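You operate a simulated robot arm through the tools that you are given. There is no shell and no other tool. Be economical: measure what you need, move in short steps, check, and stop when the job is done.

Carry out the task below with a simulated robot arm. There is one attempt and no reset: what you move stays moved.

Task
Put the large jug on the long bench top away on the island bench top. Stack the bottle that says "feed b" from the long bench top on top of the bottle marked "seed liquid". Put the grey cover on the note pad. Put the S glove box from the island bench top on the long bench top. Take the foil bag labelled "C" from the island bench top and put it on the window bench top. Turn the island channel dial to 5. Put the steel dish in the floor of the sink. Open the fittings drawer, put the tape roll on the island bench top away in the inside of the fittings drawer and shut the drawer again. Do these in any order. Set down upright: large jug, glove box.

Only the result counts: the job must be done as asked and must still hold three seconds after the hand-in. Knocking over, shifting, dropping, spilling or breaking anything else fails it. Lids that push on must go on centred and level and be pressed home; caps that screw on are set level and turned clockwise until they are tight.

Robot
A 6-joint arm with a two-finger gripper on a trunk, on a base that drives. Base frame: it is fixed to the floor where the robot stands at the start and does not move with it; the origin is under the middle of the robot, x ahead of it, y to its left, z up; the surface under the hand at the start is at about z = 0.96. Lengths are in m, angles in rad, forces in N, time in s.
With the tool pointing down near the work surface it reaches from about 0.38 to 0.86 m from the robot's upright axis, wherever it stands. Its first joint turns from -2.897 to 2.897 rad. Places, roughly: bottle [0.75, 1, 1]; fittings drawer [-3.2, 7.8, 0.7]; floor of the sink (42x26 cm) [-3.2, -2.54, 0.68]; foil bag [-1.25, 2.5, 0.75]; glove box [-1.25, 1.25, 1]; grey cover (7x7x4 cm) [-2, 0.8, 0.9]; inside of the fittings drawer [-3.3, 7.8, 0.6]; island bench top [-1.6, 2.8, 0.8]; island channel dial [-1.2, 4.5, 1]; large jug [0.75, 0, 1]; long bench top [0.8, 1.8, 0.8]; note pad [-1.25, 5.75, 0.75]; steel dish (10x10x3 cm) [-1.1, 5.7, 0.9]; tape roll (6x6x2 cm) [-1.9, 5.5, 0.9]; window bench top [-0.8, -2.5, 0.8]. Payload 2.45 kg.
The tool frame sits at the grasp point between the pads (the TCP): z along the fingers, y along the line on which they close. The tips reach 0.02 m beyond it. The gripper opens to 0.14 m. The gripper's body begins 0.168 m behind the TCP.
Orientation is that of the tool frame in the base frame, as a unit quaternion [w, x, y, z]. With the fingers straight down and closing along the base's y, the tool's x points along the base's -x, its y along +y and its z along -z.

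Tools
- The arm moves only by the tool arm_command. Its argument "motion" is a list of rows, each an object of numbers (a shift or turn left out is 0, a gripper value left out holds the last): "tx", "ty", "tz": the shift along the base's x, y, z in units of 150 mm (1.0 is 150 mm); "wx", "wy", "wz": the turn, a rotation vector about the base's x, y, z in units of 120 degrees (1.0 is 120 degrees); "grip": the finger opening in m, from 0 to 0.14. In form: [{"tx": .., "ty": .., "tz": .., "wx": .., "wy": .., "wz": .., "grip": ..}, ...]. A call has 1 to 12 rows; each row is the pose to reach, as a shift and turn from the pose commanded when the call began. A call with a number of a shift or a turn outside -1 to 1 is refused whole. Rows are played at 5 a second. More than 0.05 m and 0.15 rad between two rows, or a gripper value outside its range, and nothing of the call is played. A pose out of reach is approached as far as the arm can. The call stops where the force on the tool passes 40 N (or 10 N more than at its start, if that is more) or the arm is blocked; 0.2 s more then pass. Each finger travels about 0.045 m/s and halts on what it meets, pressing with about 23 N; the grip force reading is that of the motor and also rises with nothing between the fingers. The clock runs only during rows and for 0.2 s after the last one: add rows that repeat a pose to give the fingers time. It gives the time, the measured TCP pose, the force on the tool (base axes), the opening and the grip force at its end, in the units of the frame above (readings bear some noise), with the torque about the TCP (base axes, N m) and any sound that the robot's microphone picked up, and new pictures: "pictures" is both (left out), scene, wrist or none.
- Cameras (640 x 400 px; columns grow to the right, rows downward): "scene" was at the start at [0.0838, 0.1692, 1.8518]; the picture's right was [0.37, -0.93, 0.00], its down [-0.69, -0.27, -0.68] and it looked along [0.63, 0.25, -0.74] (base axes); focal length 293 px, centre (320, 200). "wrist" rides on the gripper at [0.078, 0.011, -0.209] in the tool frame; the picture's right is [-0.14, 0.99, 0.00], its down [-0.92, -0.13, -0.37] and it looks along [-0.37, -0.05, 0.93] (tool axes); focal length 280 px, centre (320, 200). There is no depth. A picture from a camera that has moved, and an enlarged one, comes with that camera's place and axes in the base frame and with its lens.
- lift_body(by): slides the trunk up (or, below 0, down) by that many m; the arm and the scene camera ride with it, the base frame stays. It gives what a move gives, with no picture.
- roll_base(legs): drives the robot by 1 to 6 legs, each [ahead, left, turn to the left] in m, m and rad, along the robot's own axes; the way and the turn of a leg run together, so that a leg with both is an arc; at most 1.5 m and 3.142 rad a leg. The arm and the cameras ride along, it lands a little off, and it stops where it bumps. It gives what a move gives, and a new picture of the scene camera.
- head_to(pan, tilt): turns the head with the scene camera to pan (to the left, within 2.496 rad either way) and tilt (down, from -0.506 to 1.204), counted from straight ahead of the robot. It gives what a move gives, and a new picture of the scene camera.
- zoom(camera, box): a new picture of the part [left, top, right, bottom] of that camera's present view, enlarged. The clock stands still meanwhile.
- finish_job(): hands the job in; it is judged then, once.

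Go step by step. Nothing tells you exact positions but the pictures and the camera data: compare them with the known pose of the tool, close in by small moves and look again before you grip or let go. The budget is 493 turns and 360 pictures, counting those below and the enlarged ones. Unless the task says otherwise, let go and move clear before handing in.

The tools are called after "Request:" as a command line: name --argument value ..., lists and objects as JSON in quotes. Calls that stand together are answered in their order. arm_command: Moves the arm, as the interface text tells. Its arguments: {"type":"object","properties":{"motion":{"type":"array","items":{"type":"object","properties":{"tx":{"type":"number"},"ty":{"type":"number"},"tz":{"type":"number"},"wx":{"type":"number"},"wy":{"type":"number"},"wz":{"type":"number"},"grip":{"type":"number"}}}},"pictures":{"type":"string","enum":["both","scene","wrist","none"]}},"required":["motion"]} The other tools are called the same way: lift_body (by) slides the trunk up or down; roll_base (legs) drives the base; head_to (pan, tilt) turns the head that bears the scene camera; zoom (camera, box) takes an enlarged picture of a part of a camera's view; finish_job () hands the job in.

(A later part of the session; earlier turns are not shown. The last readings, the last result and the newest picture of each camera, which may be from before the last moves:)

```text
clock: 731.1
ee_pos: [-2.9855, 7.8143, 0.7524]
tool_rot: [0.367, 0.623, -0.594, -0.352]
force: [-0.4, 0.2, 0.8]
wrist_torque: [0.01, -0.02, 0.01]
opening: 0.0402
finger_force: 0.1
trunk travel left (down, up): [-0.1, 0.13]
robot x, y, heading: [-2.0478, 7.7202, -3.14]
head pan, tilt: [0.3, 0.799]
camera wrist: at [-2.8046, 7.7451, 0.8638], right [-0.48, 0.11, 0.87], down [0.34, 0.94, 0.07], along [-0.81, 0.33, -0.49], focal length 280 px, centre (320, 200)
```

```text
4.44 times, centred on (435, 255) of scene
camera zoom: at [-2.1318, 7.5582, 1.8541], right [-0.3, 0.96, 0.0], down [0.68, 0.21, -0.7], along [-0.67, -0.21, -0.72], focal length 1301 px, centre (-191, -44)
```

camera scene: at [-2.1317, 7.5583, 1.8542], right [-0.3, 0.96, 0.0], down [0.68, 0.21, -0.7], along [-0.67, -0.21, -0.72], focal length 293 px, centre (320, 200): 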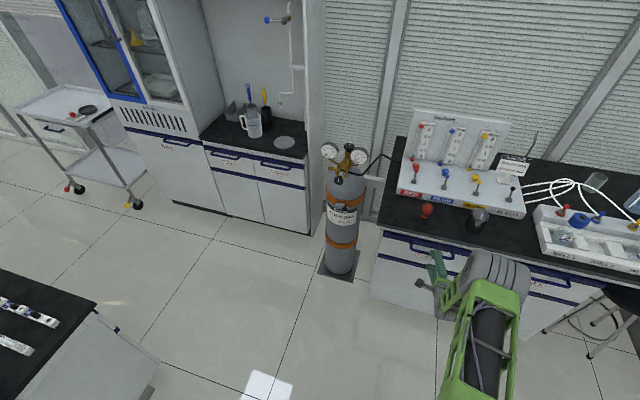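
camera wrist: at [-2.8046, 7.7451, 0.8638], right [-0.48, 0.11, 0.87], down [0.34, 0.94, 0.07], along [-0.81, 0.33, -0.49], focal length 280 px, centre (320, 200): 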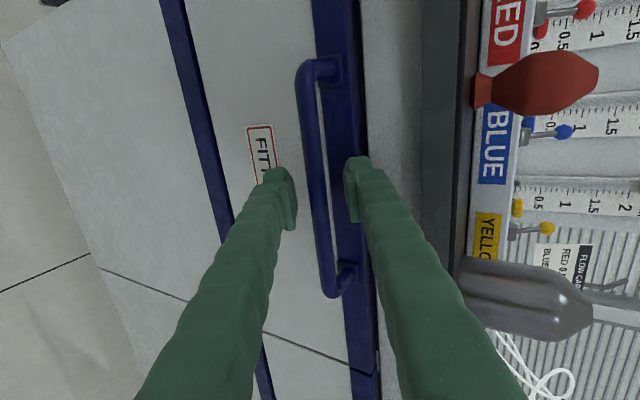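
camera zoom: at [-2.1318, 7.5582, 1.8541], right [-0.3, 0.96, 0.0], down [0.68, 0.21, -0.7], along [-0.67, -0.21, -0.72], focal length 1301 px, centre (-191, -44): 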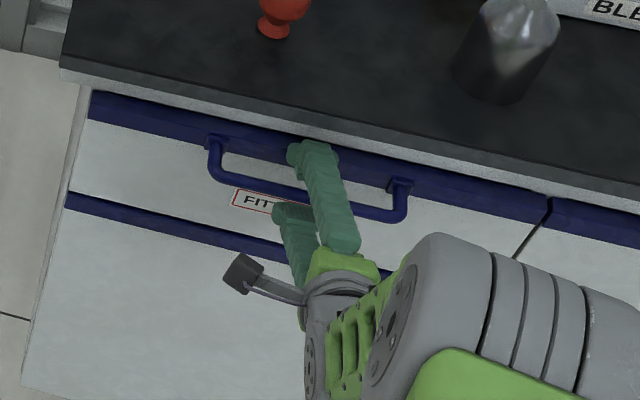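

Request:
arm_command --motion '[{"grip": 0.025}, {"grip": 0.01}, {"grip": 0.0}, {"grip": 0.0}, {"grip": 0.0}]' --pictures "wrist"

```text
clock: 732.3
ee_pos: [-2.9853, 7.8144, 0.7521]
tool_rot: [0.368, 0.624, -0.593, -0.353]
force: [0.2, -1.6, -1.8]
wrist_torque: [-1.15, -0.01, -0.74]
opening: 0.0086
finger_force: 36.4
trunk travel left (down, up): [-0.1, 0.13]
robot x, y, heading: [-2.0479, 7.7256, -3.142]
head pan, tilt: [0.3, 0.799]
camera wrist: at [-2.8044, 7.7452, 0.8636], right [-0.48, 0.11, 0.87], down [0.34, 0.94, 0.07], along [-0.81, 0.33, -0.49], focal length 280 px, centre (320, 200)
```

wrist: 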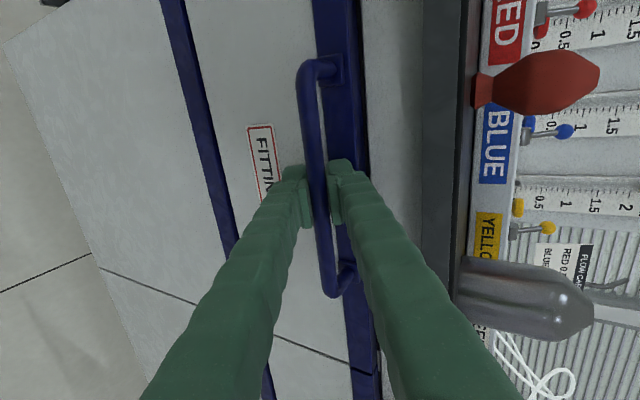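

Bar gripped. I pull the drawer open along +x.

Request:
arm_command --motion '[{"tx": 0.15}, {"tx": 0.3}, {"tx": 0.45}, {"tx": 0.6}, {"tx": 0.75}, {"tx": 0.9}, {"tx": 1.0}, {"tx": 1.0}]' --pictures "scene"

```text
clock: 734.1
ee_pos: [-2.8361, 7.8147, 0.752]
tool_rot: [0.368, 0.624, -0.593, -0.353]
force: [2.0, 3.9, 3.6]
wrist_torque: [-1.17, -0.03, -0.59]
opening: 0.0089
finger_force: 36.7
trunk travel left (down, up): [-0.1, 0.13]
robot x, y, heading: [-2.0463, 7.7253, -3.135]
head pan, tilt: [0.3, 0.799]
camera scene: at [-2.1312, 7.5586, 1.8542], right [-0.3, 0.96, 0.0], down [0.68, 0.21, -0.7], along [-0.67, -0.21, -0.72], focal length 293 px, centre (320, 200)
```

scene: 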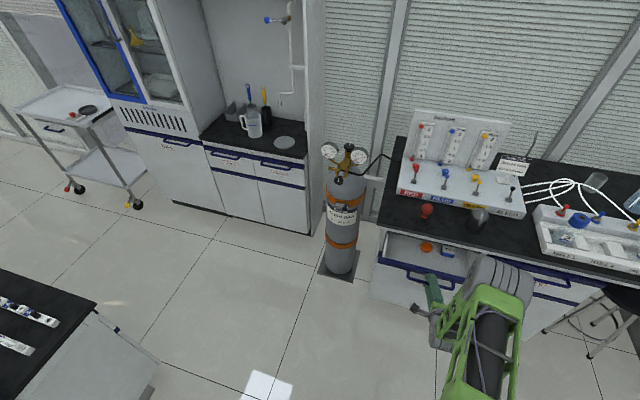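

Request:
arm_command --motion '[{"tx": 0.15}, {"tx": 0.3}, {"tx": 0.45}, {"tx": 0.55}, {"tx": 0.55}]' --pictures "none"

Request:
zoom --camera "scene" --box '[360, 200, 540, 320]'

```text
clock: 735.3
ee_pos: [-2.7531, 7.8146, 0.7521]
tool_rot: [0.367, 0.622, -0.594, -0.354]
force: [-0.4, 16.8, 7.0]
wrist_torque: [-1.1, -0.07, -0.74]
opening: 0.0088
finger_force: 36.0
trunk travel left (down, up): [-0.1, 0.13]
robot x, y, heading: [-2.0442, 7.721, 3.147]
head pan, tilt: [0.3, 0.799]
```

```text
3.33 times, centred on (450, 260) of scene
camera zoom: at [-2.1311, 7.5598, 1.8543], right [-0.3, 0.96, 0.0], down [0.68, 0.21, -0.7], along [-0.67, -0.21, -0.72], focal length 976 px, centre (-113, 0)
```

zoom: 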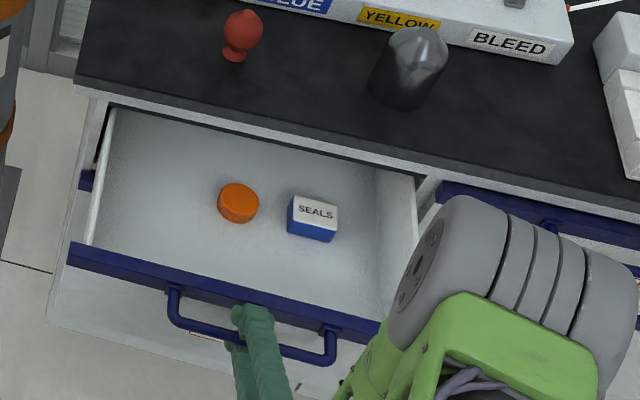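

The drawer is open about 23 cm with free room at its left/front. I let go and back off.

Request:
arm_command --motion '[{"grip": 0.02}, {"grip": 0.04}, {"grip": 0.045}, {"tx": 0.15, "tz": 0.08}, {"tx": 0.35, "tz": 0.2}, {"tx": 0.55, "tz": 0.4}, {"tx": 0.6, "tz": 0.7}, {"tx": 0.6, "tz": 1.0}, {"tx": 0.6, "tz": 1.0}]' --pictures "scene"

```text
clock: 737.3
ee_pos: [-2.6614, 7.8131, 0.9022]
tool_rot: [0.367, 0.623, -0.593, -0.353]
force: [-0.3, -0.2, -0.9]
wrist_torque: [-0.03, 0.04, 0.01]
opening: 0.0451
finger_force: 0.0
trunk travel left (down, up): [-0.1, 0.13]
robot x, y, heading: [-2.0399, 7.7201, -3.141]
head pan, tilt: [0.3, 0.799]
camera scene: at [-2.1316, 7.5581, 1.854], right [-0.3, 0.96, 0.0], down [0.68, 0.21, -0.7], along [-0.67, -0.21, -0.72], focal length 293 px, centre (320, 200)
```

scene: 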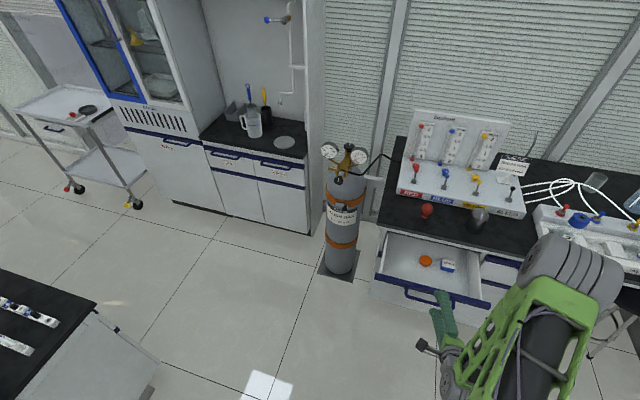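

Request:
arm_command --motion '[{"tz": 0.2, "wy": -0.05}, {"tz": 0.4, "wy": -0.1}, {"tz": 0.6, "wy": -0.15}, {"tz": 0.8, "wy": -0.2}, {"tz": 1.0, "wy": -0.25}, {"tz": 1.0, "wy": -0.3}, {"tz": 1.0, "wy": -0.35}, {"tz": 1.0, "wy": -0.4}, {"tz": 1.0, "wy": -0.45}, {"tz": 1.0, "wy": -0.51}, {"tz": 1.0, "wy": -0.51}]' --pictures "none"

Request:
arm_command --motion '[{"tz": 0.3, "tx": 0.1}, {"tz": 0.6, "tx": 0.3}, {"tz": 0.9, "tx": 0.5}, {"tz": 1.0, "tx": 0.8}, {"tz": 1.0, "tx": 1.0}, {"tz": 1.0, "tx": 1.0}]' --pictures "none"

Request:
lift_body --by 0.12

```text
clock: 739.7
ee_pos: [-2.6136, 7.8309, 1.0203]
tool_rot: [0.115, 0.698, -0.688, -0.162]
force: [0.7, 0.4, 0.4]
wrist_torque: [0.03, -0.01, 0.01]
opening: 0.0453
finger_force: 0.0
out of reach, approached as far as the arm can: row 6, 7, 8, 9, 10, 11
trunk travel left (down, up): [-0.1, 0.13]
robot x, y, heading: [-2.0409, 7.7198, -3.143]
head pan, tilt: [0.3, 0.799]
```

```text
refused: row 2 steps farther than a row can; nothing moved
```

```text
clock: 741.2
ee_pos: [-2.6139, 7.8309, 1.1416]
tool_rot: [0.116, 0.698, -0.688, -0.161]
force: [0.6, 0.4, -0.4]
wrist_torque: [-0.02, -0.02, 0.02]
opening: 0.045
finger_force: 0.0
trunk travel left (down, up): [-0.22, 0.01]
robot x, y, heading: [-2.0451, 7.7243, -3.14]
head pan, tilt: [0.3, 0.799]
```

Request:
arm_command --motion '[{"tz": 0.15, "wx": -0.007, "wy": -0.047}, {"tz": 0.3, "wx": -0.0146, "wy": -0.094}, {"tz": 0.45, "wx": -0.022, "wy": -0.141}, {"tz": 0.6, "wx": -0.0292, "wy": -0.188}, {"tz": 0.6, "wx": -0.0292, "wy": -0.188}]' --pictures "scene"

```text
clock: 742.4
ee_pos: [-2.6119, 7.8472, 1.1411]
tool_rot: [0.098, 0.697, -0.689, -0.171]
force: [0.5, 0.6, 0.1]
wrist_torque: [-0.02, -0.01, 0.02]
opening: 0.0449
finger_force: 0.2
out of reach, approached as far as the arm can: row 1, 2, 3, 4, 5
trunk travel left (down, up): [-0.22, 0.01]
robot x, y, heading: [-2.046, 7.7232, -3.142]
head pan, tilt: [0.3, 0.799]
camera scene: at [-2.1317, 7.5582, 1.9741], right [-0.3, 0.96, 0.0], down [0.68, 0.21, -0.7], along [-0.67, -0.21, -0.72], focal length 293 px, centre (320, 200)
```

scene: 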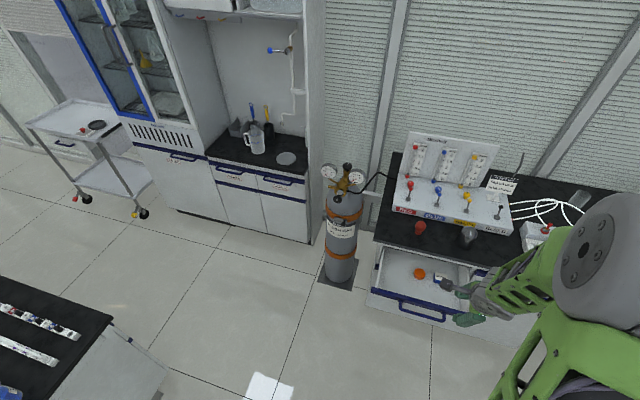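

Request:
arm_command --motion '[{"tx": -0.3}, {"tx": -0.6, "tz": 0.1}, {"tx": -0.9, "tz": 0.2}, {"tx": -1.0, "tz": 0.4}, {"tx": -1.0, "tz": 0.6}, {"tx": -1.0, "tz": 0.6}]' --pictures "none"

Request:
arm_command --motion '[{"wy": -0.05}, {"wy": -0.1}, {"wy": -0.15}, {"wy": -0.15}]' --pictures "scene"

```text
clock: 743.8
ee_pos: [-2.7646, 7.8479, 1.2322]
tool_rot: [0.098, 0.697, -0.69, -0.171]
force: [0.5, -0.1, 0.2]
wrist_torque: [-0.01, 0.0, -0.02]
opening: 0.0448
finger_force: 0.2
trunk travel left (down, up): [-0.22, 0.01]
robot x, y, heading: [-2.046, 7.7186, -3.138]
head pan, tilt: [0.3, 0.799]
```

```text
clock: 744.8
ee_pos: [-2.7631, 7.8486, 1.2325]
tool_rot: [-0.011, 0.715, -0.697, -0.06]
force: [1.0, 1.3, -1.2]
wrist_torque: [0.03, 0.06, 0.0]
opening: 0.0452
finger_force: 0.0
trunk travel left (down, up): [-0.22, 0.01]
robot x, y, heading: [-2.0434, 7.7208, -3.138]
head pan, tilt: [0.3, 0.799]
camera scene: at [-2.1305, 7.5582, 1.9742], right [-0.3, 0.96, 0.0], down [0.68, 0.21, -0.7], along [-0.67, -0.21, -0.72], focal length 293 px, centre (320, 200)
```

scene: 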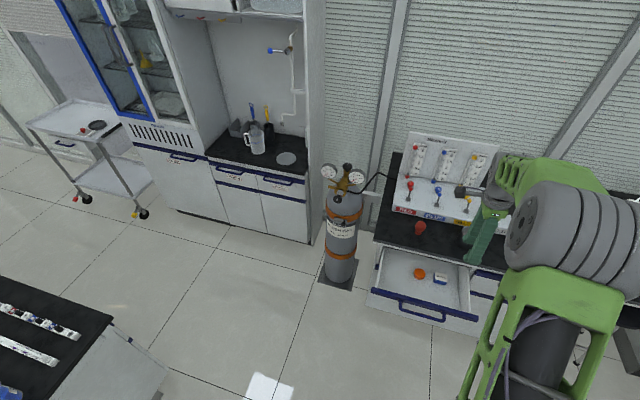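

Request:
arm_command --motion '[{"wx": -0.024, "wy": -0.017}, {"wx": -0.0474, "wy": -0.0337}, {"wx": -0.0474, "wy": -0.0337}]' --pictures "none"

Request:
arm_command --motion '[{"wz": 0.07}, {"wz": 0.14}, {"wz": 0.21}, {"wz": 0.28}, {"wz": 0.35}, {"wz": 0.42}, {"wz": 0.49}, {"wz": 0.56}, {"wz": 0.63}, {"wz": 0.7}, {"wz": 0.74}, {"wz": 0.74}]' --pictures "wrist"

```text
clock: 745.6
ee_pos: [-2.7618, 7.8488, 1.2307]
tool_rot: [-0.001, 0.716, -0.698, 0.0]
force: [-0.2, 0.0, 0.0]
wrist_torque: [0.01, 0.06, -0.02]
opening: 0.0449
finger_force: 0.1
trunk travel left (down, up): [-0.22, 0.01]
robot x, y, heading: [-2.0434, 7.7212, -3.144]
head pan, tilt: [0.3, 0.799]
```

```text
clock: 748.2
ee_pos: [-2.7624, 7.8491, 1.2303]
tool_rot: [0.0, 1.0, 0.003, 0.0]
force: [0.4, -0.4, -0.1]
wrist_torque: [-0.02, -0.01, -0.01]
opening: 0.045
finger_force: 0.1
trunk travel left (down, up): [-0.22, 0.01]
robot x, y, heading: [-2.0436, 7.7217, -3.139]
head pan, tilt: [0.3, 0.799]
camera wrist: at [-2.6848, 7.8387, 1.441], right [-0.13, -0.99, 0.0], down [-0.92, 0.12, 0.37], along [-0.37, 0.05, -0.93], focal length 280 px, centre (320, 200)
```

wrist: 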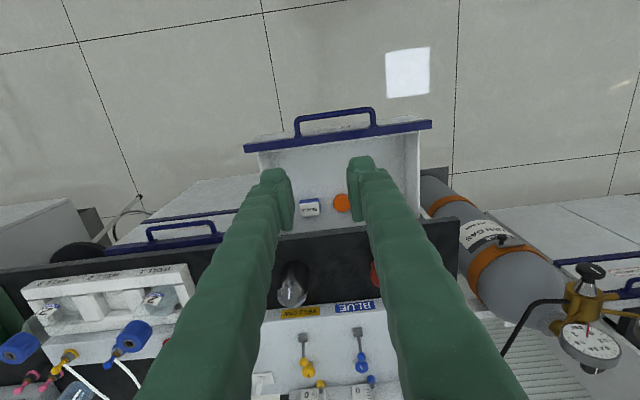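

Request:
arm_command --motion '[{"tx": 0.25, "tz": 0.1}, {"tx": 0.5, "tz": 0.2}, {"tx": 0.75, "tz": 0.35}, {"tx": 1.0, "tz": 0.5}, {"tx": 1.0, "tz": 0.7}, {"tx": 1.0, "tz": 0.7}]' --pictures "none"

Request:
arm_command --motion '[{"tx": 0.25}, {"tx": 0.5}, {"tx": 0.7}, {"tx": 0.7}]' --pictures "none"

Request:
roll_base --legs '[[0, 0.32, 0], [0, 0, -1.57], [0, 0, -1.57], [-0.68, 0, 0], [0, -1.0, 0], [0, -0.9, 0]]'

```text
clock: 749.6
ee_pos: [-2.6105, 7.8488, 1.3359]
tool_rot: [0.001, 1.0, 0.002, 0.0]
force: [-0.1, 0.8, 0.0]
wrist_torque: [0.0, -0.01, -0.03]
opening: 0.0448
finger_force: 0.0
trunk travel left (down, up): [-0.22, 0.01]
robot x, y, heading: [-2.0416, 7.7213, -3.141]
head pan, tilt: [0.3, 0.799]
```

```text
clock: 750.6
ee_pos: [-2.5095, 7.8491, 1.3355]
tool_rot: [0.0, 1.0, 0.002, 0.001]
force: [-0.6, -0.4, -0.6]
wrist_torque: [0.0, -0.04, 0.04]
opening: 0.045
finger_force: 0.0
trunk travel left (down, up): [-0.22, 0.01]
robot x, y, heading: [-2.0464, 7.7226, -3.146]
head pan, tilt: [0.3, 0.799]
```

```text
clock: 781.8
ee_pos: [-2.2899, 5.3434, 1.3359]
tool_rot: [0.0, 0.003, 1.0, 0.0]
force: [-0.3, 0.2, 0.0]
wrist_torque: [0.03, 0.02, 0.01]
opening: 0.0449
finger_force: 0.1
trunk travel left (down, up): [-0.22, 0.01]
robot x, y, heading: [-2.7517, 5.4746, -0.013]
head pan, tilt: [0.3, 0.799]
camera scene: at [-2.6634, 5.6378, 1.9741], right [0.29, -0.96, 0.0], down [-0.69, -0.2, -0.7], along [0.67, 0.2, -0.72], focal length 293 px, centre (320, 200)
```

scene: 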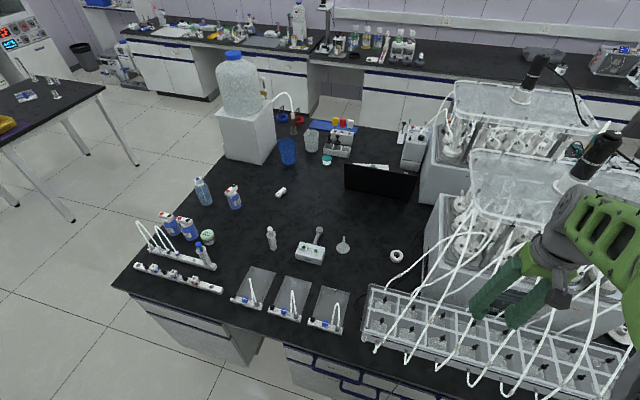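

Request:
zoom --camera "scene" --box '[340, 200, 480, 340]'

```text
2.86 times, centred on (410, 270) of scene
camera zoom: at [-2.6634, 5.6378, 1.9741], right [0.29, -0.96, 0.0], down [-0.69, -0.2, -0.7], along [0.67, 0.2, -0.72], focal length 836 px, centre (63, 0)
```

zoom: 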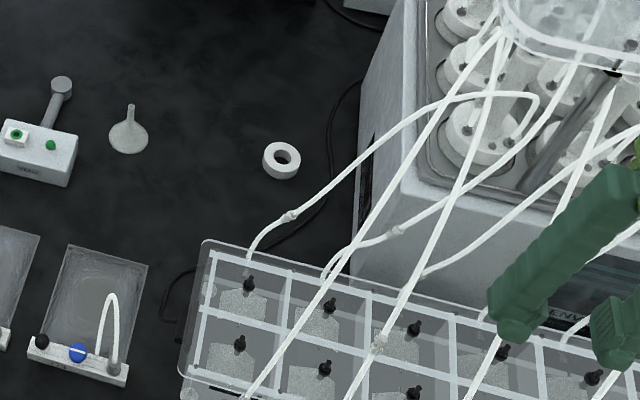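

The tape roll (white ring) is at about (-1.863, 5.52). I rotate the hand to close along x, move a bit closer and go over it.

Request:
roll_base --legs '[[0.08, 0.05, 0.013]]'

Request:
arm_command --motion '[{"tx": 0.1, "wz": -0.07}, {"tx": 0.3, "ty": 0.1, "wz": -0.14}, {"tx": 0.5, "ty": 0.2, "wz": -0.21}, {"tx": 0.7, "ty": 0.3, "wz": -0.28}, {"tx": 0.9, "ty": 0.4, "wz": -0.35}, {"tx": 1.0, "ty": 0.6, "wz": -0.42}, {"tx": 1.0, "ty": 0.8, "wz": -0.49}, {"tx": 1.0, "ty": 0.85, "wz": -0.56}, {"tx": 1.0, "ty": 0.85, "wz": -0.63}, {"tx": 1.0, "ty": 0.85, "wz": -0.7}, {"tx": 1.0, "ty": 0.85, "wz": -0.75}, {"tx": 1.0, "ty": 0.85, "wz": -0.75}]' --pictures "none"

Request:
arm_command --motion '[{"tx": 0.25}, {"tx": 0.5}, {"tx": 0.75}, {"tx": 1.0}, {"tx": 1.0}]' --pictures "both"

```text
clock: 782.9
ee_pos: [-2.2089, 5.3973, 1.3348]
tool_rot: [-0.001, -0.001, 1.0, 0.0]
force: [0.3, 0.7, 0.4]
wrist_torque: [-0.09, 0.08, -0.01]
opening: 0.0448
finger_force: 0.0
trunk travel left (down, up): [-0.22, 0.01]
robot x, y, heading: [-2.6735, 5.5212, -0.0]
head pan, tilt: [0.3, 0.799]
camera scene: at [-2.5851, 5.6891, 1.9739], right [0.29, -0.96, 0.0], down [-0.69, -0.21, -0.7], along [0.67, 0.2, -0.72], focal length 293 px, centre (320, 200)
```

scene: 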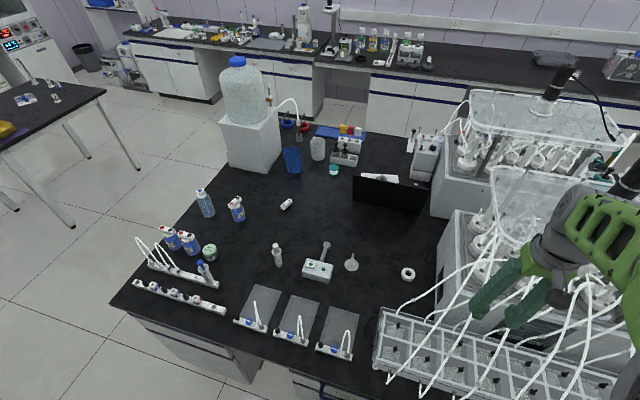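

```text
clock: 785.5
ee_pos: [-2.0607, 5.523, 1.3361]
tool_rot: [0.001, 0.707, 0.707, 0.0]
force: [-0.8, 0.2, -0.1]
wrist_torque: [0.01, 0.02, 0.0]
opening: 0.0448
finger_force: 0.0
trunk travel left (down, up): [-0.22, 0.01]
robot x, y, heading: [-2.6747, 5.5224, -0.002]
head pan, tilt: [0.3, 0.799]
```

```text
clock: 786.7
ee_pos: [-1.9091, 5.5225, 1.3363]
tool_rot: [-0.001, 0.706, 0.708, 0.0]
force: [-0.6, 0.5, 0.4]
wrist_torque: [0.0, -0.04, 0.01]
opening: 0.0448
finger_force: 0.0
trunk travel left (down, up): [-0.22, 0.01]
robot x, y, heading: [-2.6731, 5.5238, -0.002]
head pan, tilt: [0.3, 0.799]
camera scene: at [-2.5881, 5.6878, 1.9742], right [0.29, -0.96, 0.0], down [-0.68, -0.21, -0.7], along [0.67, 0.21, -0.72], focal length 293 px, centre (320, 200)
camera wrist: at [-1.8998, 5.6012, 1.5465], right [0.99, -0.14, 0.0], down [-0.13, -0.92, 0.37], along [-0.05, -0.36, -0.93], focal length 280 px, centre (320, 200)
```

scene: 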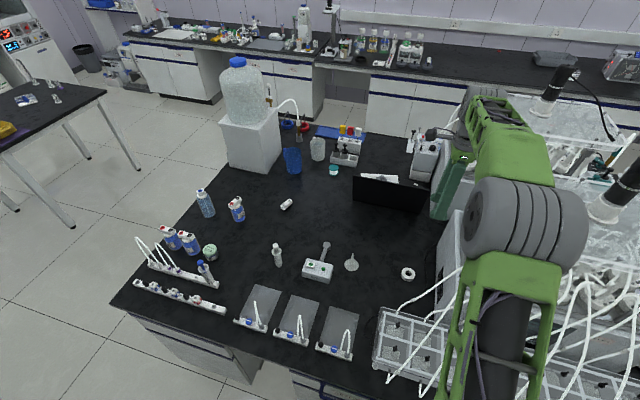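
wrist: 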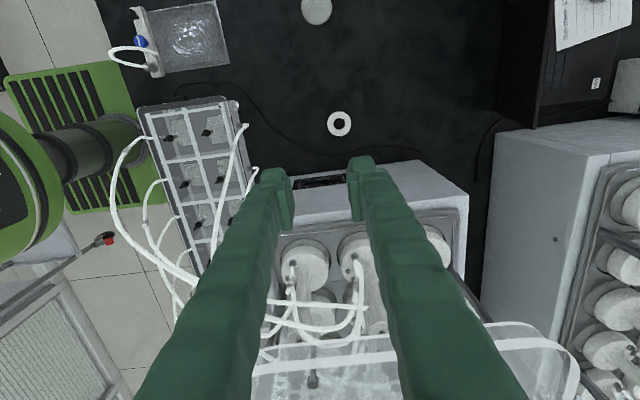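

Request:
arm_command --motion '[{"tx": 0.15, "grip": 0.09}, {"tx": 0.29, "tz": -0.2, "grip": 0.09}, {"tx": 0.29, "tz": -0.5}, {"tx": 0.29, "tz": -0.8}, {"tx": 0.29, "tz": -1.0}, {"tx": 0.29, "tz": -1.0}]' --pictures "none"

Request:
arm_command --motion '[{"tz": -0.3}, {"tz": -0.6}, {"tz": -0.9}, {"tz": -0.9}]' --pictures "wrist"

```text
clock: 788.1
ee_pos: [-1.8629, 5.5249, 1.1865]
tool_rot: [-0.001, 0.706, 0.708, 0.0]
force: [-0.1, 0.7, -0.1]
wrist_torque: [-0.03, -0.02, 0.0]
opening: 0.0899
finger_force: 0.0
trunk travel left (down, up): [-0.22, 0.01]
robot x, y, heading: [-2.674, 5.5275, -0.003]
head pan, tilt: [0.3, 0.799]
```

```text
clock: 789.1
ee_pos: [-1.8651, 5.5255, 1.0512]
tool_rot: [0.0, 0.707, 0.708, 0.0]
force: [-0.6, -0.1, 0.8]
wrist_torque: [-0.02, -0.01, -0.02]
opening: 0.09
finger_force: 0.1
trunk travel left (down, up): [-0.22, 0.01]
robot x, y, heading: [-2.6742, 5.5233, 0.004]
head pan, tilt: [0.3, 0.799]
camera wrist: at [-1.8555, 5.6038, 1.2613], right [0.99, -0.14, 0.0], down [-0.13, -0.92, 0.37], along [-0.05, -0.36, -0.93], focal length 280 px, centre (320, 200)
```

wrist: 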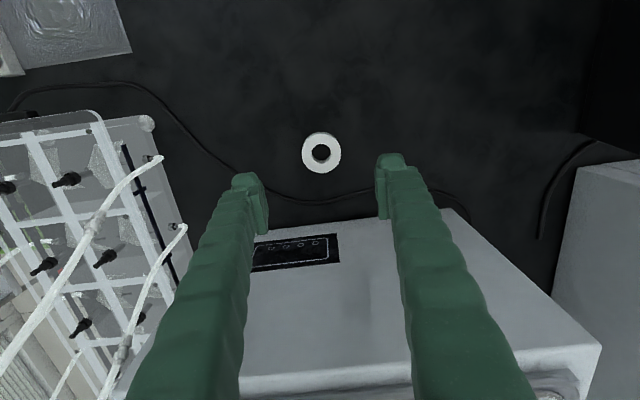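

Request:
arm_command --motion '[{"ty": -0.04, "tz": -0.3}, {"ty": -0.04, "tz": -0.6}, {"ty": -0.04, "tz": -0.9}, {"ty": -0.04, "tz": -1.0}, {"ty": -0.04, "tz": -1.0}]' --pictures "wrist"

```text
clock: 790.3
ee_pos: [-1.8672, 5.5179, 0.9011]
tool_rot: [0.0, 0.706, 0.708, 0.0]
force: [0.1, 0.9, -1.6]
wrist_torque: [0.0, 0.01, -0.01]
opening: 0.09
finger_force: 0.0
trunk travel left (down, up): [-0.22, 0.01]
robot x, y, heading: [-2.6714, 5.5237, 0.002]
head pan, tilt: [0.3, 0.799]
camera wrist: at [-1.8564, 5.596, 1.1128], right [0.99, -0.14, 0.0], down [-0.13, -0.92, 0.37], along [-0.05, -0.36, -0.93], focal length 280 px, centre (320, 200)
```

wrist: 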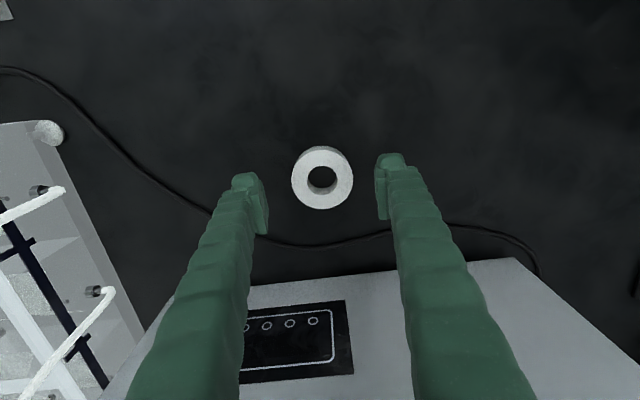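

Request:
arm_command --motion '[{"ty": 0.02, "tz": -0.1}, {"ty": 0.02, "tz": -0.18}, {"ty": 0.02, "tz": -0.18}, {"ty": 0.02, "tz": -0.18, "grip": 0.07}, {"ty": 0.02, "tz": -0.18, "grip": 0.055}, {"ty": 0.02, "tz": -0.18, "grip": 0.04}, {"ty": 0.02, "tz": -0.18, "grip": 0.04}, {"ty": 0.02, "tz": -0.18, "grip": 0.04}]' --pictures "wrist"

```text
clock: 792.1
ee_pos: [-1.8651, 5.5191, 0.8766]
tool_rot: [0.0, 0.706, 0.708, 0.0]
force: [0.2, 0.6, 0.2]
wrist_torque: [0.0, -0.03, 0.0]
opening: 0.0534
finger_force: 23.3
trunk travel left (down, up): [-0.22, 0.01]
robot x, y, heading: [-2.6715, 5.5233, -0.005]
head pan, tilt: [0.3, 0.799]
camera wrist: at [-1.8555, 5.5979, 1.0859], right [0.99, -0.14, 0.0], down [-0.13, -0.92, 0.37], along [-0.05, -0.36, -0.93], focal length 280 px, centre (320, 200)
```

wrist: 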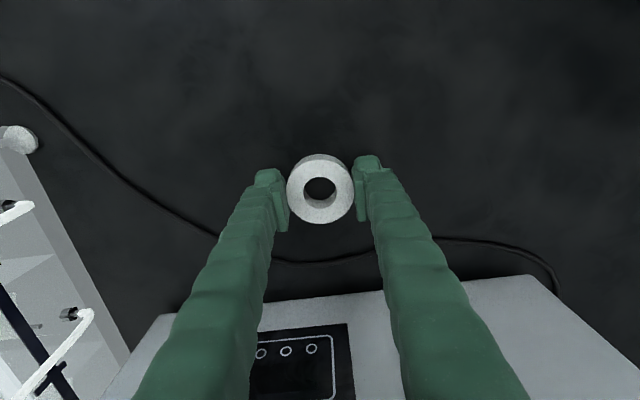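

Tape gripped (0.053). I lift, retract and drive back to the open drawer.

Request:
arm_command --motion '[{"tz": 0.1}, {"tz": 0.3}, {"tz": 0.6}, {"tz": 0.9}, {"tz": 1.0}, {"tz": 1.0}]' --pictures "wrist"

Request:
arm_command --motion '[{"tz": 0.25}, {"tz": 0.5}, {"tz": 0.75}, {"tz": 1.0}, {"tz": 1.0}]' --pictures "none"

Request:
arm_command --motion '[{"tz": 0.3}, {"tz": 0.6}, {"tz": 0.9}, {"tz": 1.0, "tx": -0.25}, {"tz": 1.0, "tx": -0.55}, {"tz": 1.0, "tx": -0.85}, {"tz": 1.0, "tx": -1.0}, {"tz": 1.0, "tx": -1.0}]' --pictures "none"

Request:
arm_command --motion '[{"tx": -0.3}, {"tx": -0.6}, {"tx": -0.9}, {"tx": -1.0}, {"tx": -1.0}]' --pictures "none"

```text
clock: 793.5
ee_pos: [-1.8672, 5.5207, 1.0272]
tool_rot: [0.001, 0.706, 0.708, 0.0]
force: [-0.3, 0.0, -0.7]
wrist_torque: [-0.02, -0.03, 0.02]
opening: 0.0533
finger_force: 22.8
trunk travel left (down, up): [-0.22, 0.01]
robot x, y, heading: [-2.6755, 5.5207, -0.003]
head pan, tilt: [0.3, 0.799]
camera wrist: at [-1.8567, 5.5989, 1.2368], right [0.99, -0.14, 0.0], down [-0.13, -0.92, 0.37], along [-0.05, -0.36, -0.93], focal length 280 px, centre (320, 200)
```

wrist: 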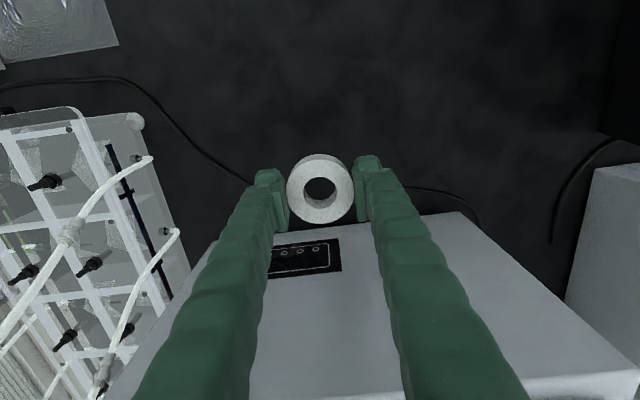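

```text
clock: 794.7
ee_pos: [-1.8689, 5.5181, 1.176]
tool_rot: [0.0, 0.707, 0.708, 0.0]
force: [0.7, 0.5, -0.6]
wrist_torque: [0.01, 0.01, -0.03]
opening: 0.0535
finger_force: 22.9
trunk travel left (down, up): [-0.22, 0.01]
robot x, y, heading: [-2.6744, 5.5258, -0.0]
head pan, tilt: [0.3, 0.799]
```

```text
clock: 796.5
ee_pos: [-2.0159, 5.5194, 1.3248]
tool_rot: [-0.001, 0.707, 0.708, 0.001]
force: [0.4, 0.1, -1.0]
wrist_torque: [-0.02, 0.01, 0.03]
opening: 0.0533
finger_force: 22.6
trunk travel left (down, up): [-0.22, 0.01]
robot x, y, heading: [-2.675, 5.5219, -0.001]
head pan, tilt: [0.3, 0.799]
```

```text
clock: 797.7
ee_pos: [-2.1671, 5.5195, 1.3236]
tool_rot: [0.0, 0.706, 0.708, 0.0]
force: [0.3, -0.3, -0.5]
wrist_torque: [0.0, -0.04, 0.03]
opening: 0.0531
finger_force: 22.8
trunk travel left (down, up): [-0.22, 0.01]
robot x, y, heading: [-2.6735, 5.5246, -0.001]
head pan, tilt: [0.3, 0.799]
```

Request:
roll_base --legs '[[-0.08, 0, 0], [0, 1.25, 0], [0.6, 0.65, 0], [0, 0, 1.57], [0, 0, 1.57], [0, -0.3, 0]]'

Request:
head_to --pan 0.3 --tilt 0.8

```text
clock: 825.8
ee_pos: [-2.6621, 7.7106, 1.3233]
tool_rot: [0.0, 0.717, -0.697, 0.0]
force: [-1.0, 1.1, -0.9]
wrist_torque: [-0.04, 0.03, -0.02]
opening: 0.0534
finger_force: 23.1
trunk travel left (down, up): [-0.22, 0.01]
robot x, y, heading: [-2.1544, 7.7187, -3.115]
head pan, tilt: [0.3, 0.799]
camera scene: at [-2.237, 7.553, 1.9741], right [-0.32, 0.95, 0.0], down [0.68, 0.23, -0.7], along [-0.66, -0.22, -0.72], focal length 293 px, centre (320, 200)
```

scene: 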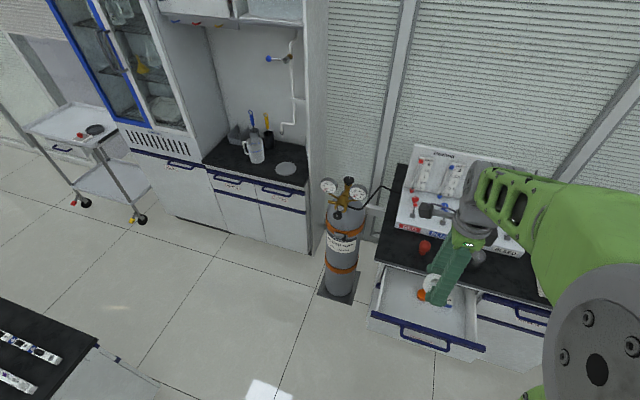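

```text
clock: 826.4
ee_pos: [-2.6622, 7.71, 1.3228]
tool_rot: [0.0, 0.717, -0.697, 0.0]
force: [0.4, 0.4, 0.1]
wrist_torque: [-0.01, -0.02, -0.01]
opening: 0.0534
finger_force: 22.7
trunk travel left (down, up): [-0.22, 0.01]
robot x, y, heading: [-2.1513, 7.7188, -3.119]
head pan, tilt: [0.3, 0.799]
camera scene: at [-2.237, 7.5524, 1.9741], right [-0.32, 0.95, 0.0], down [0.68, 0.23, -0.7], along [-0.66, -0.22, -0.72], focal length 293 px, centre (320, 200)
```

scene: 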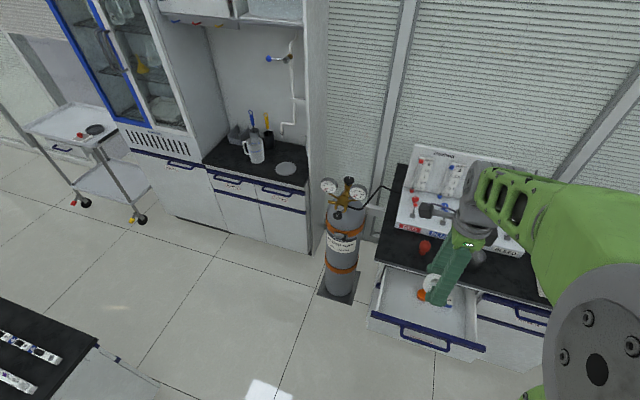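

Request:
arm_command --motion '[{"tx": -0.25, "tz": -0.1}, {"tx": -0.5, "tz": -0.2}, {"tx": -0.75, "tz": -0.35}, {"tx": -1.0, "tz": -0.5}, {"tx": -1.0, "tz": -0.7}, {"tx": -1.0, "tz": -0.7}]' --pictures "none"

Request:
arm_command --motion '[{"tx": -0.25, "tz": -0.15, "ty": 0.05}, {"tx": -0.48, "tz": -0.35, "ty": 0.1}, {"tx": -0.48, "tz": -0.65, "ty": 0.13}, {"tx": -0.48, "tz": -0.85, "ty": 0.13}, {"tx": -0.48, "tz": -0.85, "ty": 0.13}]' --pictures "both"

```text
clock: 827.8
ee_pos: [-2.8105, 7.7109, 1.2181]
tool_rot: [0.001, 0.717, -0.697, 0.0]
force: [-1.0, -0.5, 0.6]
wrist_torque: [-0.04, 0.02, 0.0]
opening: 0.0533
finger_force: 23.4
trunk travel left (down, up): [-0.22, 0.01]
robot x, y, heading: [-2.1525, 7.72, -3.117]
head pan, tilt: [0.3, 0.799]
```

```text
clock: 829.0
ee_pos: [-2.8859, 7.7271, 1.0898]
tool_rot: [0.0, 0.717, -0.697, 0.0]
force: [0.4, 0.2, -0.3]
wrist_torque: [-0.03, -0.02, 0.02]
opening: 0.0533
finger_force: 23.1
trunk travel left (down, up): [-0.22, 0.01]
robot x, y, heading: [-2.1551, 7.7193, -3.118]
head pan, tilt: [0.3, 0.799]
camera scene: at [-2.2366, 7.5526, 1.9742], right [-0.32, 0.95, 0.0], down [0.68, 0.23, -0.7], along [-0.66, -0.22, -0.72], focal length 293 px, centre (320, 200)
camera wrist: at [-2.8946, 7.6488, 1.2994], right [-0.99, 0.11, 0.0], down [0.1, 0.92, 0.37], along [0.04, 0.37, -0.93], focal length 280 px, centre (320, 200)
```

scene: 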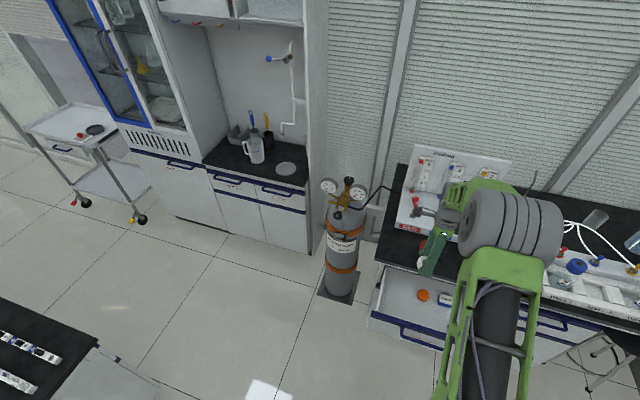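
wrist: 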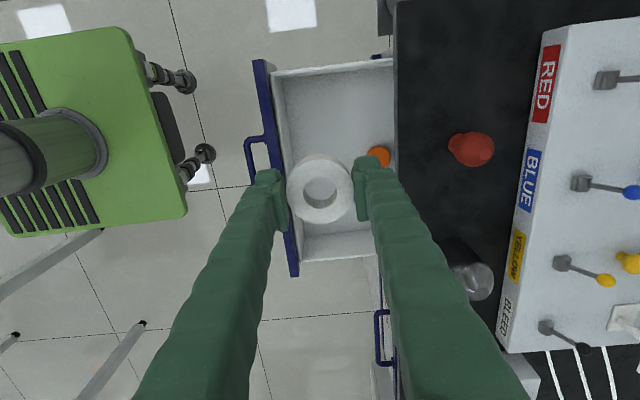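

Request:
arm_command --motion '[{"tx": -0.1, "tz": -0.25}, {"tx": -0.1, "tz": -0.5}, {"tx": -0.1, "tz": -0.75}, {"tx": -0.1, "tz": -1.0}, {"tx": -0.1, "tz": -1.0}]' --pictures "none"

Request:
arm_command --motion '[{"tz": -0.25}, {"tz": -0.5}, {"tz": -0.75}, {"tz": -1.0}, {"tz": -1.0}]' --pictures "both"

```text
clock: 830.2
ee_pos: [-2.8949, 7.7279, 0.941]
tool_rot: [0.0, 0.717, -0.697, 0.0]
force: [0.5, -0.4, -0.4]
wrist_torque: [0.01, -0.02, -0.02]
opening: 0.0536
finger_force: 22.9
trunk travel left (down, up): [-0.22, 0.01]
robot x, y, heading: [-2.1553, 7.7176, -3.117]
head pan, tilt: [0.3, 0.799]
```

```text
clock: 831.4
ee_pos: [-2.8978, 7.7305, 0.7905]
tool_rot: [0.0, 0.717, -0.697, 0.0]
force: [0.0, 0.2, 0.2]
wrist_torque: [-0.03, 0.01, 0.0]
opening: 0.0536
finger_force: 23.7
trunk travel left (down, up): [-0.22, 0.01]
robot x, y, heading: [-2.1577, 7.7199, -3.12]
head pan, tilt: [0.3, 0.799]
camera scene: at [-2.2367, 7.5525, 1.9742], right [-0.32, 0.95, 0.0], down [0.68, 0.23, -0.7], along [-0.66, -0.22, -0.72], focal length 293 px, centre (320, 200)
camera wrist: at [-2.9065, 7.6529, 1.0011], right [-0.99, 0.11, 0.0], down [0.1, 0.92, 0.37], along [0.04, 0.37, -0.93], focal length 280 px, centre (320, 200)
```

scene: 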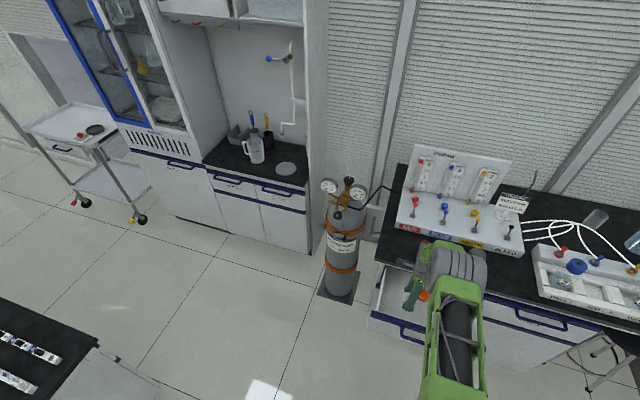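
wrist: 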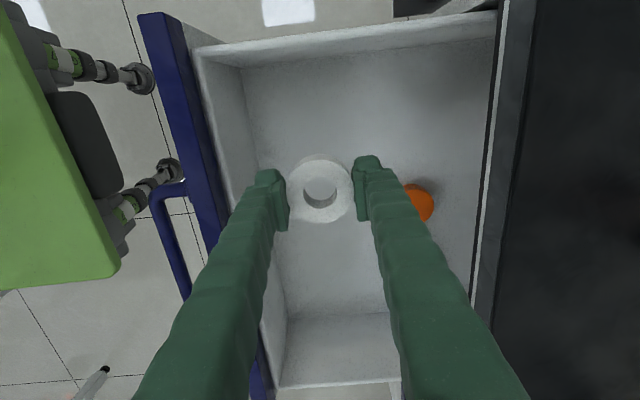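

Request:
arm_command --motion '[{"tz": -0.15}, {"tz": -0.3}, {"tz": -0.4}, {"tz": -0.48}, {"tz": -0.55}, {"tz": -0.61}, {"tz": -0.67}, {"tz": -0.73}]' --pictures "wrist"

```text
clock: 833.2
ee_pos: [-2.8989, 7.7295, 0.6827]
tool_rot: [0.0, 0.717, -0.697, 0.0]
force: [-0.6, 0.5, -0.4]
wrist_torque: [-0.02, 0.0, 0.0]
opening: 0.0536
finger_force: 22.6
trunk travel left (down, up): [-0.22, 0.01]
robot x, y, heading: [-2.1532, 7.7195, -3.117]
head pan, tilt: [0.3, 0.799]
camera wrist: at [-2.9073, 7.6516, 0.8924], right [-0.99, 0.11, 0.0], down [0.1, 0.92, 0.37], along [0.04, 0.37, -0.93], focal length 280 px, centre (320, 200)
```

wrist: 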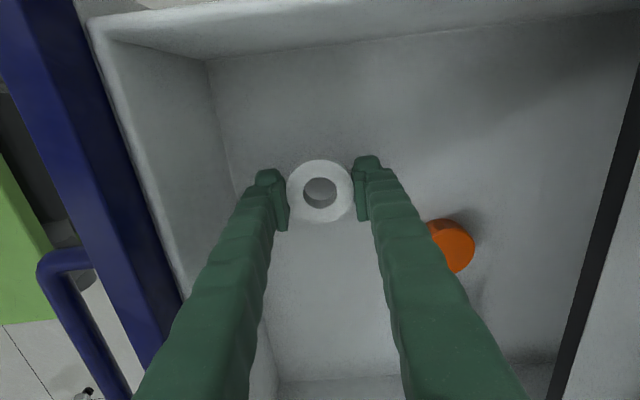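

Request:
arm_command --motion '[{"tz": -0.06}, {"tz": -0.12}, {"tz": -0.18}, {"tz": -0.24}, {"tz": -0.3}, {"tz": -0.36}]' --pictures "wrist"

```text
clock: 834.3
ee_pos: [-2.8999, 7.7291, 0.6513]
tool_rot: [0.003, 0.717, -0.697, -0.002]
force: [0.4, -0.5, 11.0]
wrist_torque: [0.01, -0.49, -0.07]
opening: 0.0535
finger_force: 22.6
out of reach, approached as far as the arm can: row 4, 5
trunk travel left (down, up): [-0.22, 0.01]
robot x, y, heading: [-2.1569, 7.7184, -3.121]
head pan, tilt: [0.3, 0.799]
stopped in row 5: the force on the tool passed its limit at 46 N (the readings are from after the stop); the commanded pose is now the measured one
camera wrist: at [-2.9071, 7.651, 0.8617], right [-0.99, 0.11, 0.01], down [0.1, 0.92, 0.37], along [0.03, 0.37, -0.93], focal length 280 px, centre (320, 200)
```

wrist: 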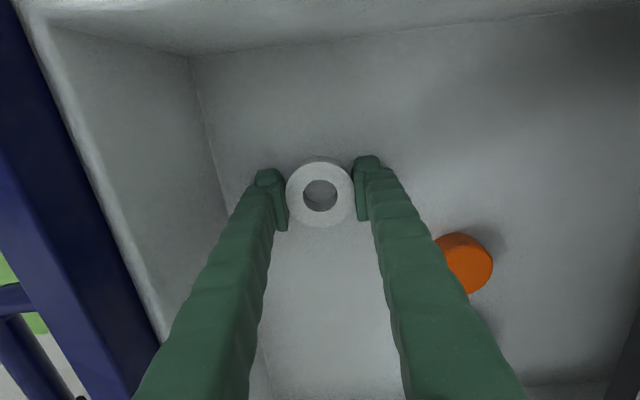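

Contact with the drawer floor. I release and rise out.

Request:
arm_command --motion '[{"tz": 0.01, "grip": 0.06}, {"tz": 0.01, "grip": 0.07}, {"tz": 0.01, "grip": 0.07}, {"tz": 0.15}, {"tz": 0.4}, {"tz": 0.7}, {"tz": 1.0}, {"tz": 1.0}]' --pictures "wrist"

Request:
arm_command --motion '[{"tz": 0.3}, {"tz": 0.6}, {"tz": 0.9}, {"tz": 1.0}, {"tz": 1.0}]' --pictures "none"

Request:
arm_command --motion '[{"tz": 0.25, "tx": 0.1}, {"tz": 0.5, "tx": 0.25}, {"tz": 0.7, "tx": 0.45}, {"tz": 0.9, "tx": 0.65}, {"tz": 1.0, "tx": 0.9}, {"tz": 1.0, "tx": 1.0}]' --pictures "scene"

```text
clock: 836.1
ee_pos: [-2.8968, 7.7292, 0.8014]
tool_rot: [0.001, 0.717, -0.697, -0.001]
force: [-0.5, 0.2, -0.4]
wrist_torque: [0.0, 0.01, -0.02]
opening: 0.0701
finger_force: 0.1
trunk travel left (down, up): [-0.22, 0.01]
robot x, y, heading: [-2.1509, 7.7176, -3.118]
head pan, tilt: [0.3, 0.799]
camera wrist: at [-2.9048, 7.6514, 1.0118], right [-0.99, 0.11, 0.0], down [0.1, 0.92, 0.37], along [0.04, 0.37, -0.93], focal length 280 px, centre (320, 200)
```

wrist: 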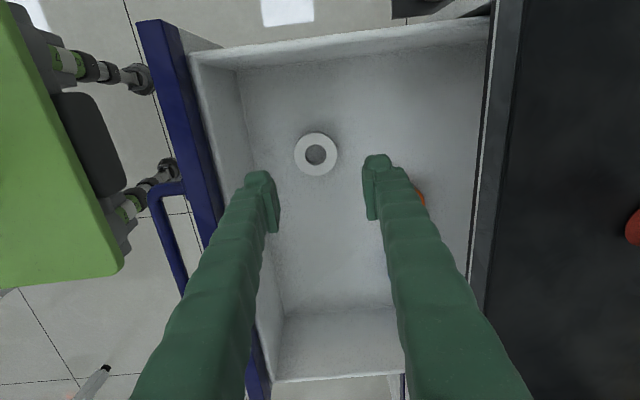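

```text
clock: 837.3
ee_pos: [-2.8984, 7.728, 0.9503]
tool_rot: [0.001, 0.717, -0.697, -0.002]
force: [-0.1, 0.6, 0.3]
wrist_torque: [-0.02, 0.0, -0.01]
opening: 0.0697
finger_force: 0.0
trunk travel left (down, up): [-0.22, 0.01]
robot x, y, heading: [-2.1543, 7.7198, -3.118]
head pan, tilt: [0.3, 0.799]
```

```text
clock: 838.7
ee_pos: [-2.7485, 7.7294, 1.1002]
tool_rot: [0.001, 0.717, -0.697, 0.0]
force: [-0.3, 0.0, -0.7]
wrist_torque: [-0.03, 0.0, 0.02]
opening: 0.07
finger_force: 0.1
trunk travel left (down, up): [-0.22, 0.01]
robot x, y, heading: [-2.153, 7.7203, -3.116]
head pan, tilt: [0.3, 0.799]
camera scene: at [-2.2372, 7.5526, 1.9741], right [-0.32, 0.95, 0.0], down [0.68, 0.23, -0.7], along [-0.66, -0.22, -0.72], focal length 293 px, centre (320, 200)
```

scene: 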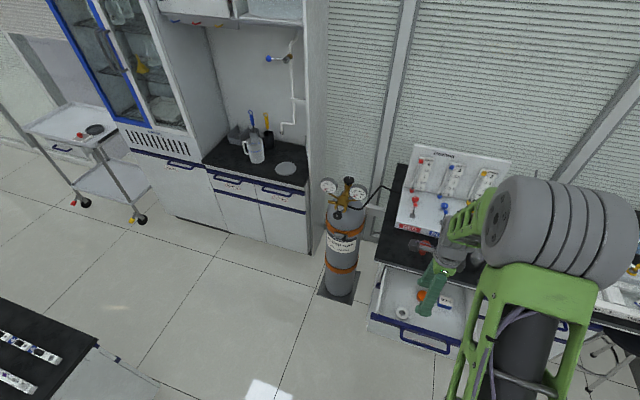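

Tape lies in the drawer. Now I close the fingers, go in front of the handle and push the drawer shut.

Request:
arm_command --motion '[{"tx": 0.25, "ty": 0.15, "grip": 0.03}, {"tx": 0.5, "ty": 0.3, "grip": 0.0}, {"tx": 0.75, "ty": 0.45, "grip": 0.0}, {"tx": 0.87, "ty": 0.58}, {"tx": 0.87, "ty": 0.58, "tz": -0.3}, {"tx": 0.87, "ty": 0.58, "tz": -0.6}, {"tx": 0.87, "ty": 0.58, "tz": -0.9}, {"tx": 0.87, "ty": 0.58, "tz": -0.9}]' --pictures "none"

Request:
arm_command --motion '[{"tz": -0.3}, {"tz": -0.6}, {"tz": -0.9}, {"tz": -1.0}, {"tz": -1.0}]' --pictures "none"

Request:
arm_command --motion '[{"tz": -0.3}, {"tz": -0.4}, {"tz": -0.4}]' --pictures "both"

```text
clock: 840.5
ee_pos: [-2.6198, 7.8129, 0.9622]
tool_rot: [0.002, 0.717, -0.697, -0.003]
force: [0.4, -0.6, 0.4]
wrist_torque: [0.0, 0.03, -0.01]
opening: 0.0
finger_force: 22.9
trunk travel left (down, up): [-0.22, 0.01]
robot x, y, heading: [-2.1559, 7.7179, -3.116]
head pan, tilt: [0.3, 0.799]
```

```text
clock: 841.7
ee_pos: [-2.6192, 7.8161, 0.8145]
tool_rot: [0.002, 0.717, -0.697, -0.002]
force: [0.5, -0.2, 0.2]
wrist_torque: [0.0, 0.0, -0.01]
opening: 0.0
finger_force: 23.3
trunk travel left (down, up): [-0.22, 0.01]
robot x, y, heading: [-2.1492, 7.7151, -3.116]
head pan, tilt: [0.3, 0.799]
```

```text
clock: 842.5
ee_pos: [-2.6173, 7.814, 0.7554]
tool_rot: [0.001, 0.717, -0.697, -0.001]
force: [0.4, 0.2, 0.3]
wrist_torque: [0.04, -0.02, -0.01]
opening: 0.0
finger_force: 22.7
trunk travel left (down, up): [-0.22, 0.01]
robot x, y, heading: [-2.154, 7.7142, -3.118]
head pan, tilt: [0.3, 0.799]
camera scene: at [-2.2369, 7.5526, 1.9741], right [-0.32, 0.95, 0.0], down [0.68, 0.23, -0.7], along [-0.66, -0.22, -0.72], focal length 293 px, centre (320, 200)
camera wrist: at [-2.6251, 7.7356, 0.9656], right [-0.99, 0.11, 0.0], down [0.1, 0.92, 0.37], along [0.04, 0.37, -0.93], focal length 280 px, centre (320, 200)
```

scene: 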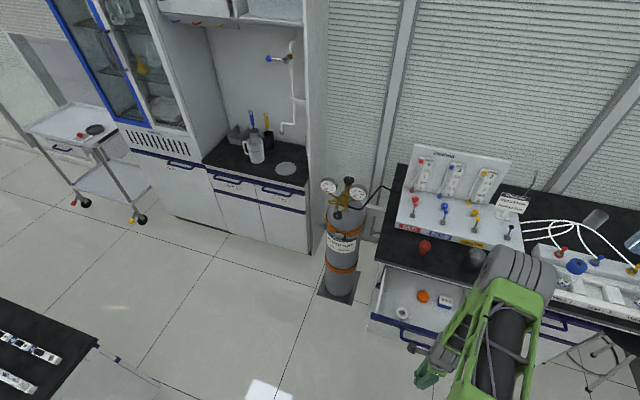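
wrist: 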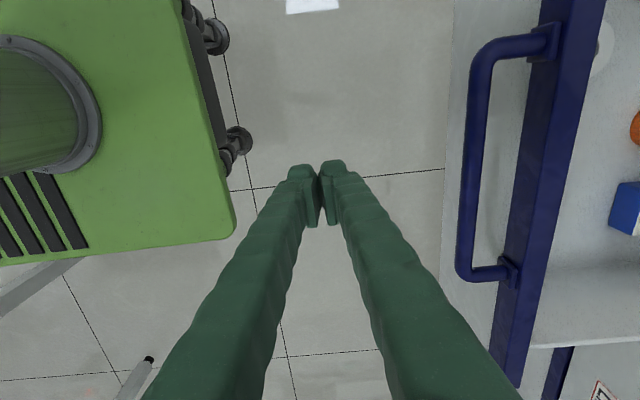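

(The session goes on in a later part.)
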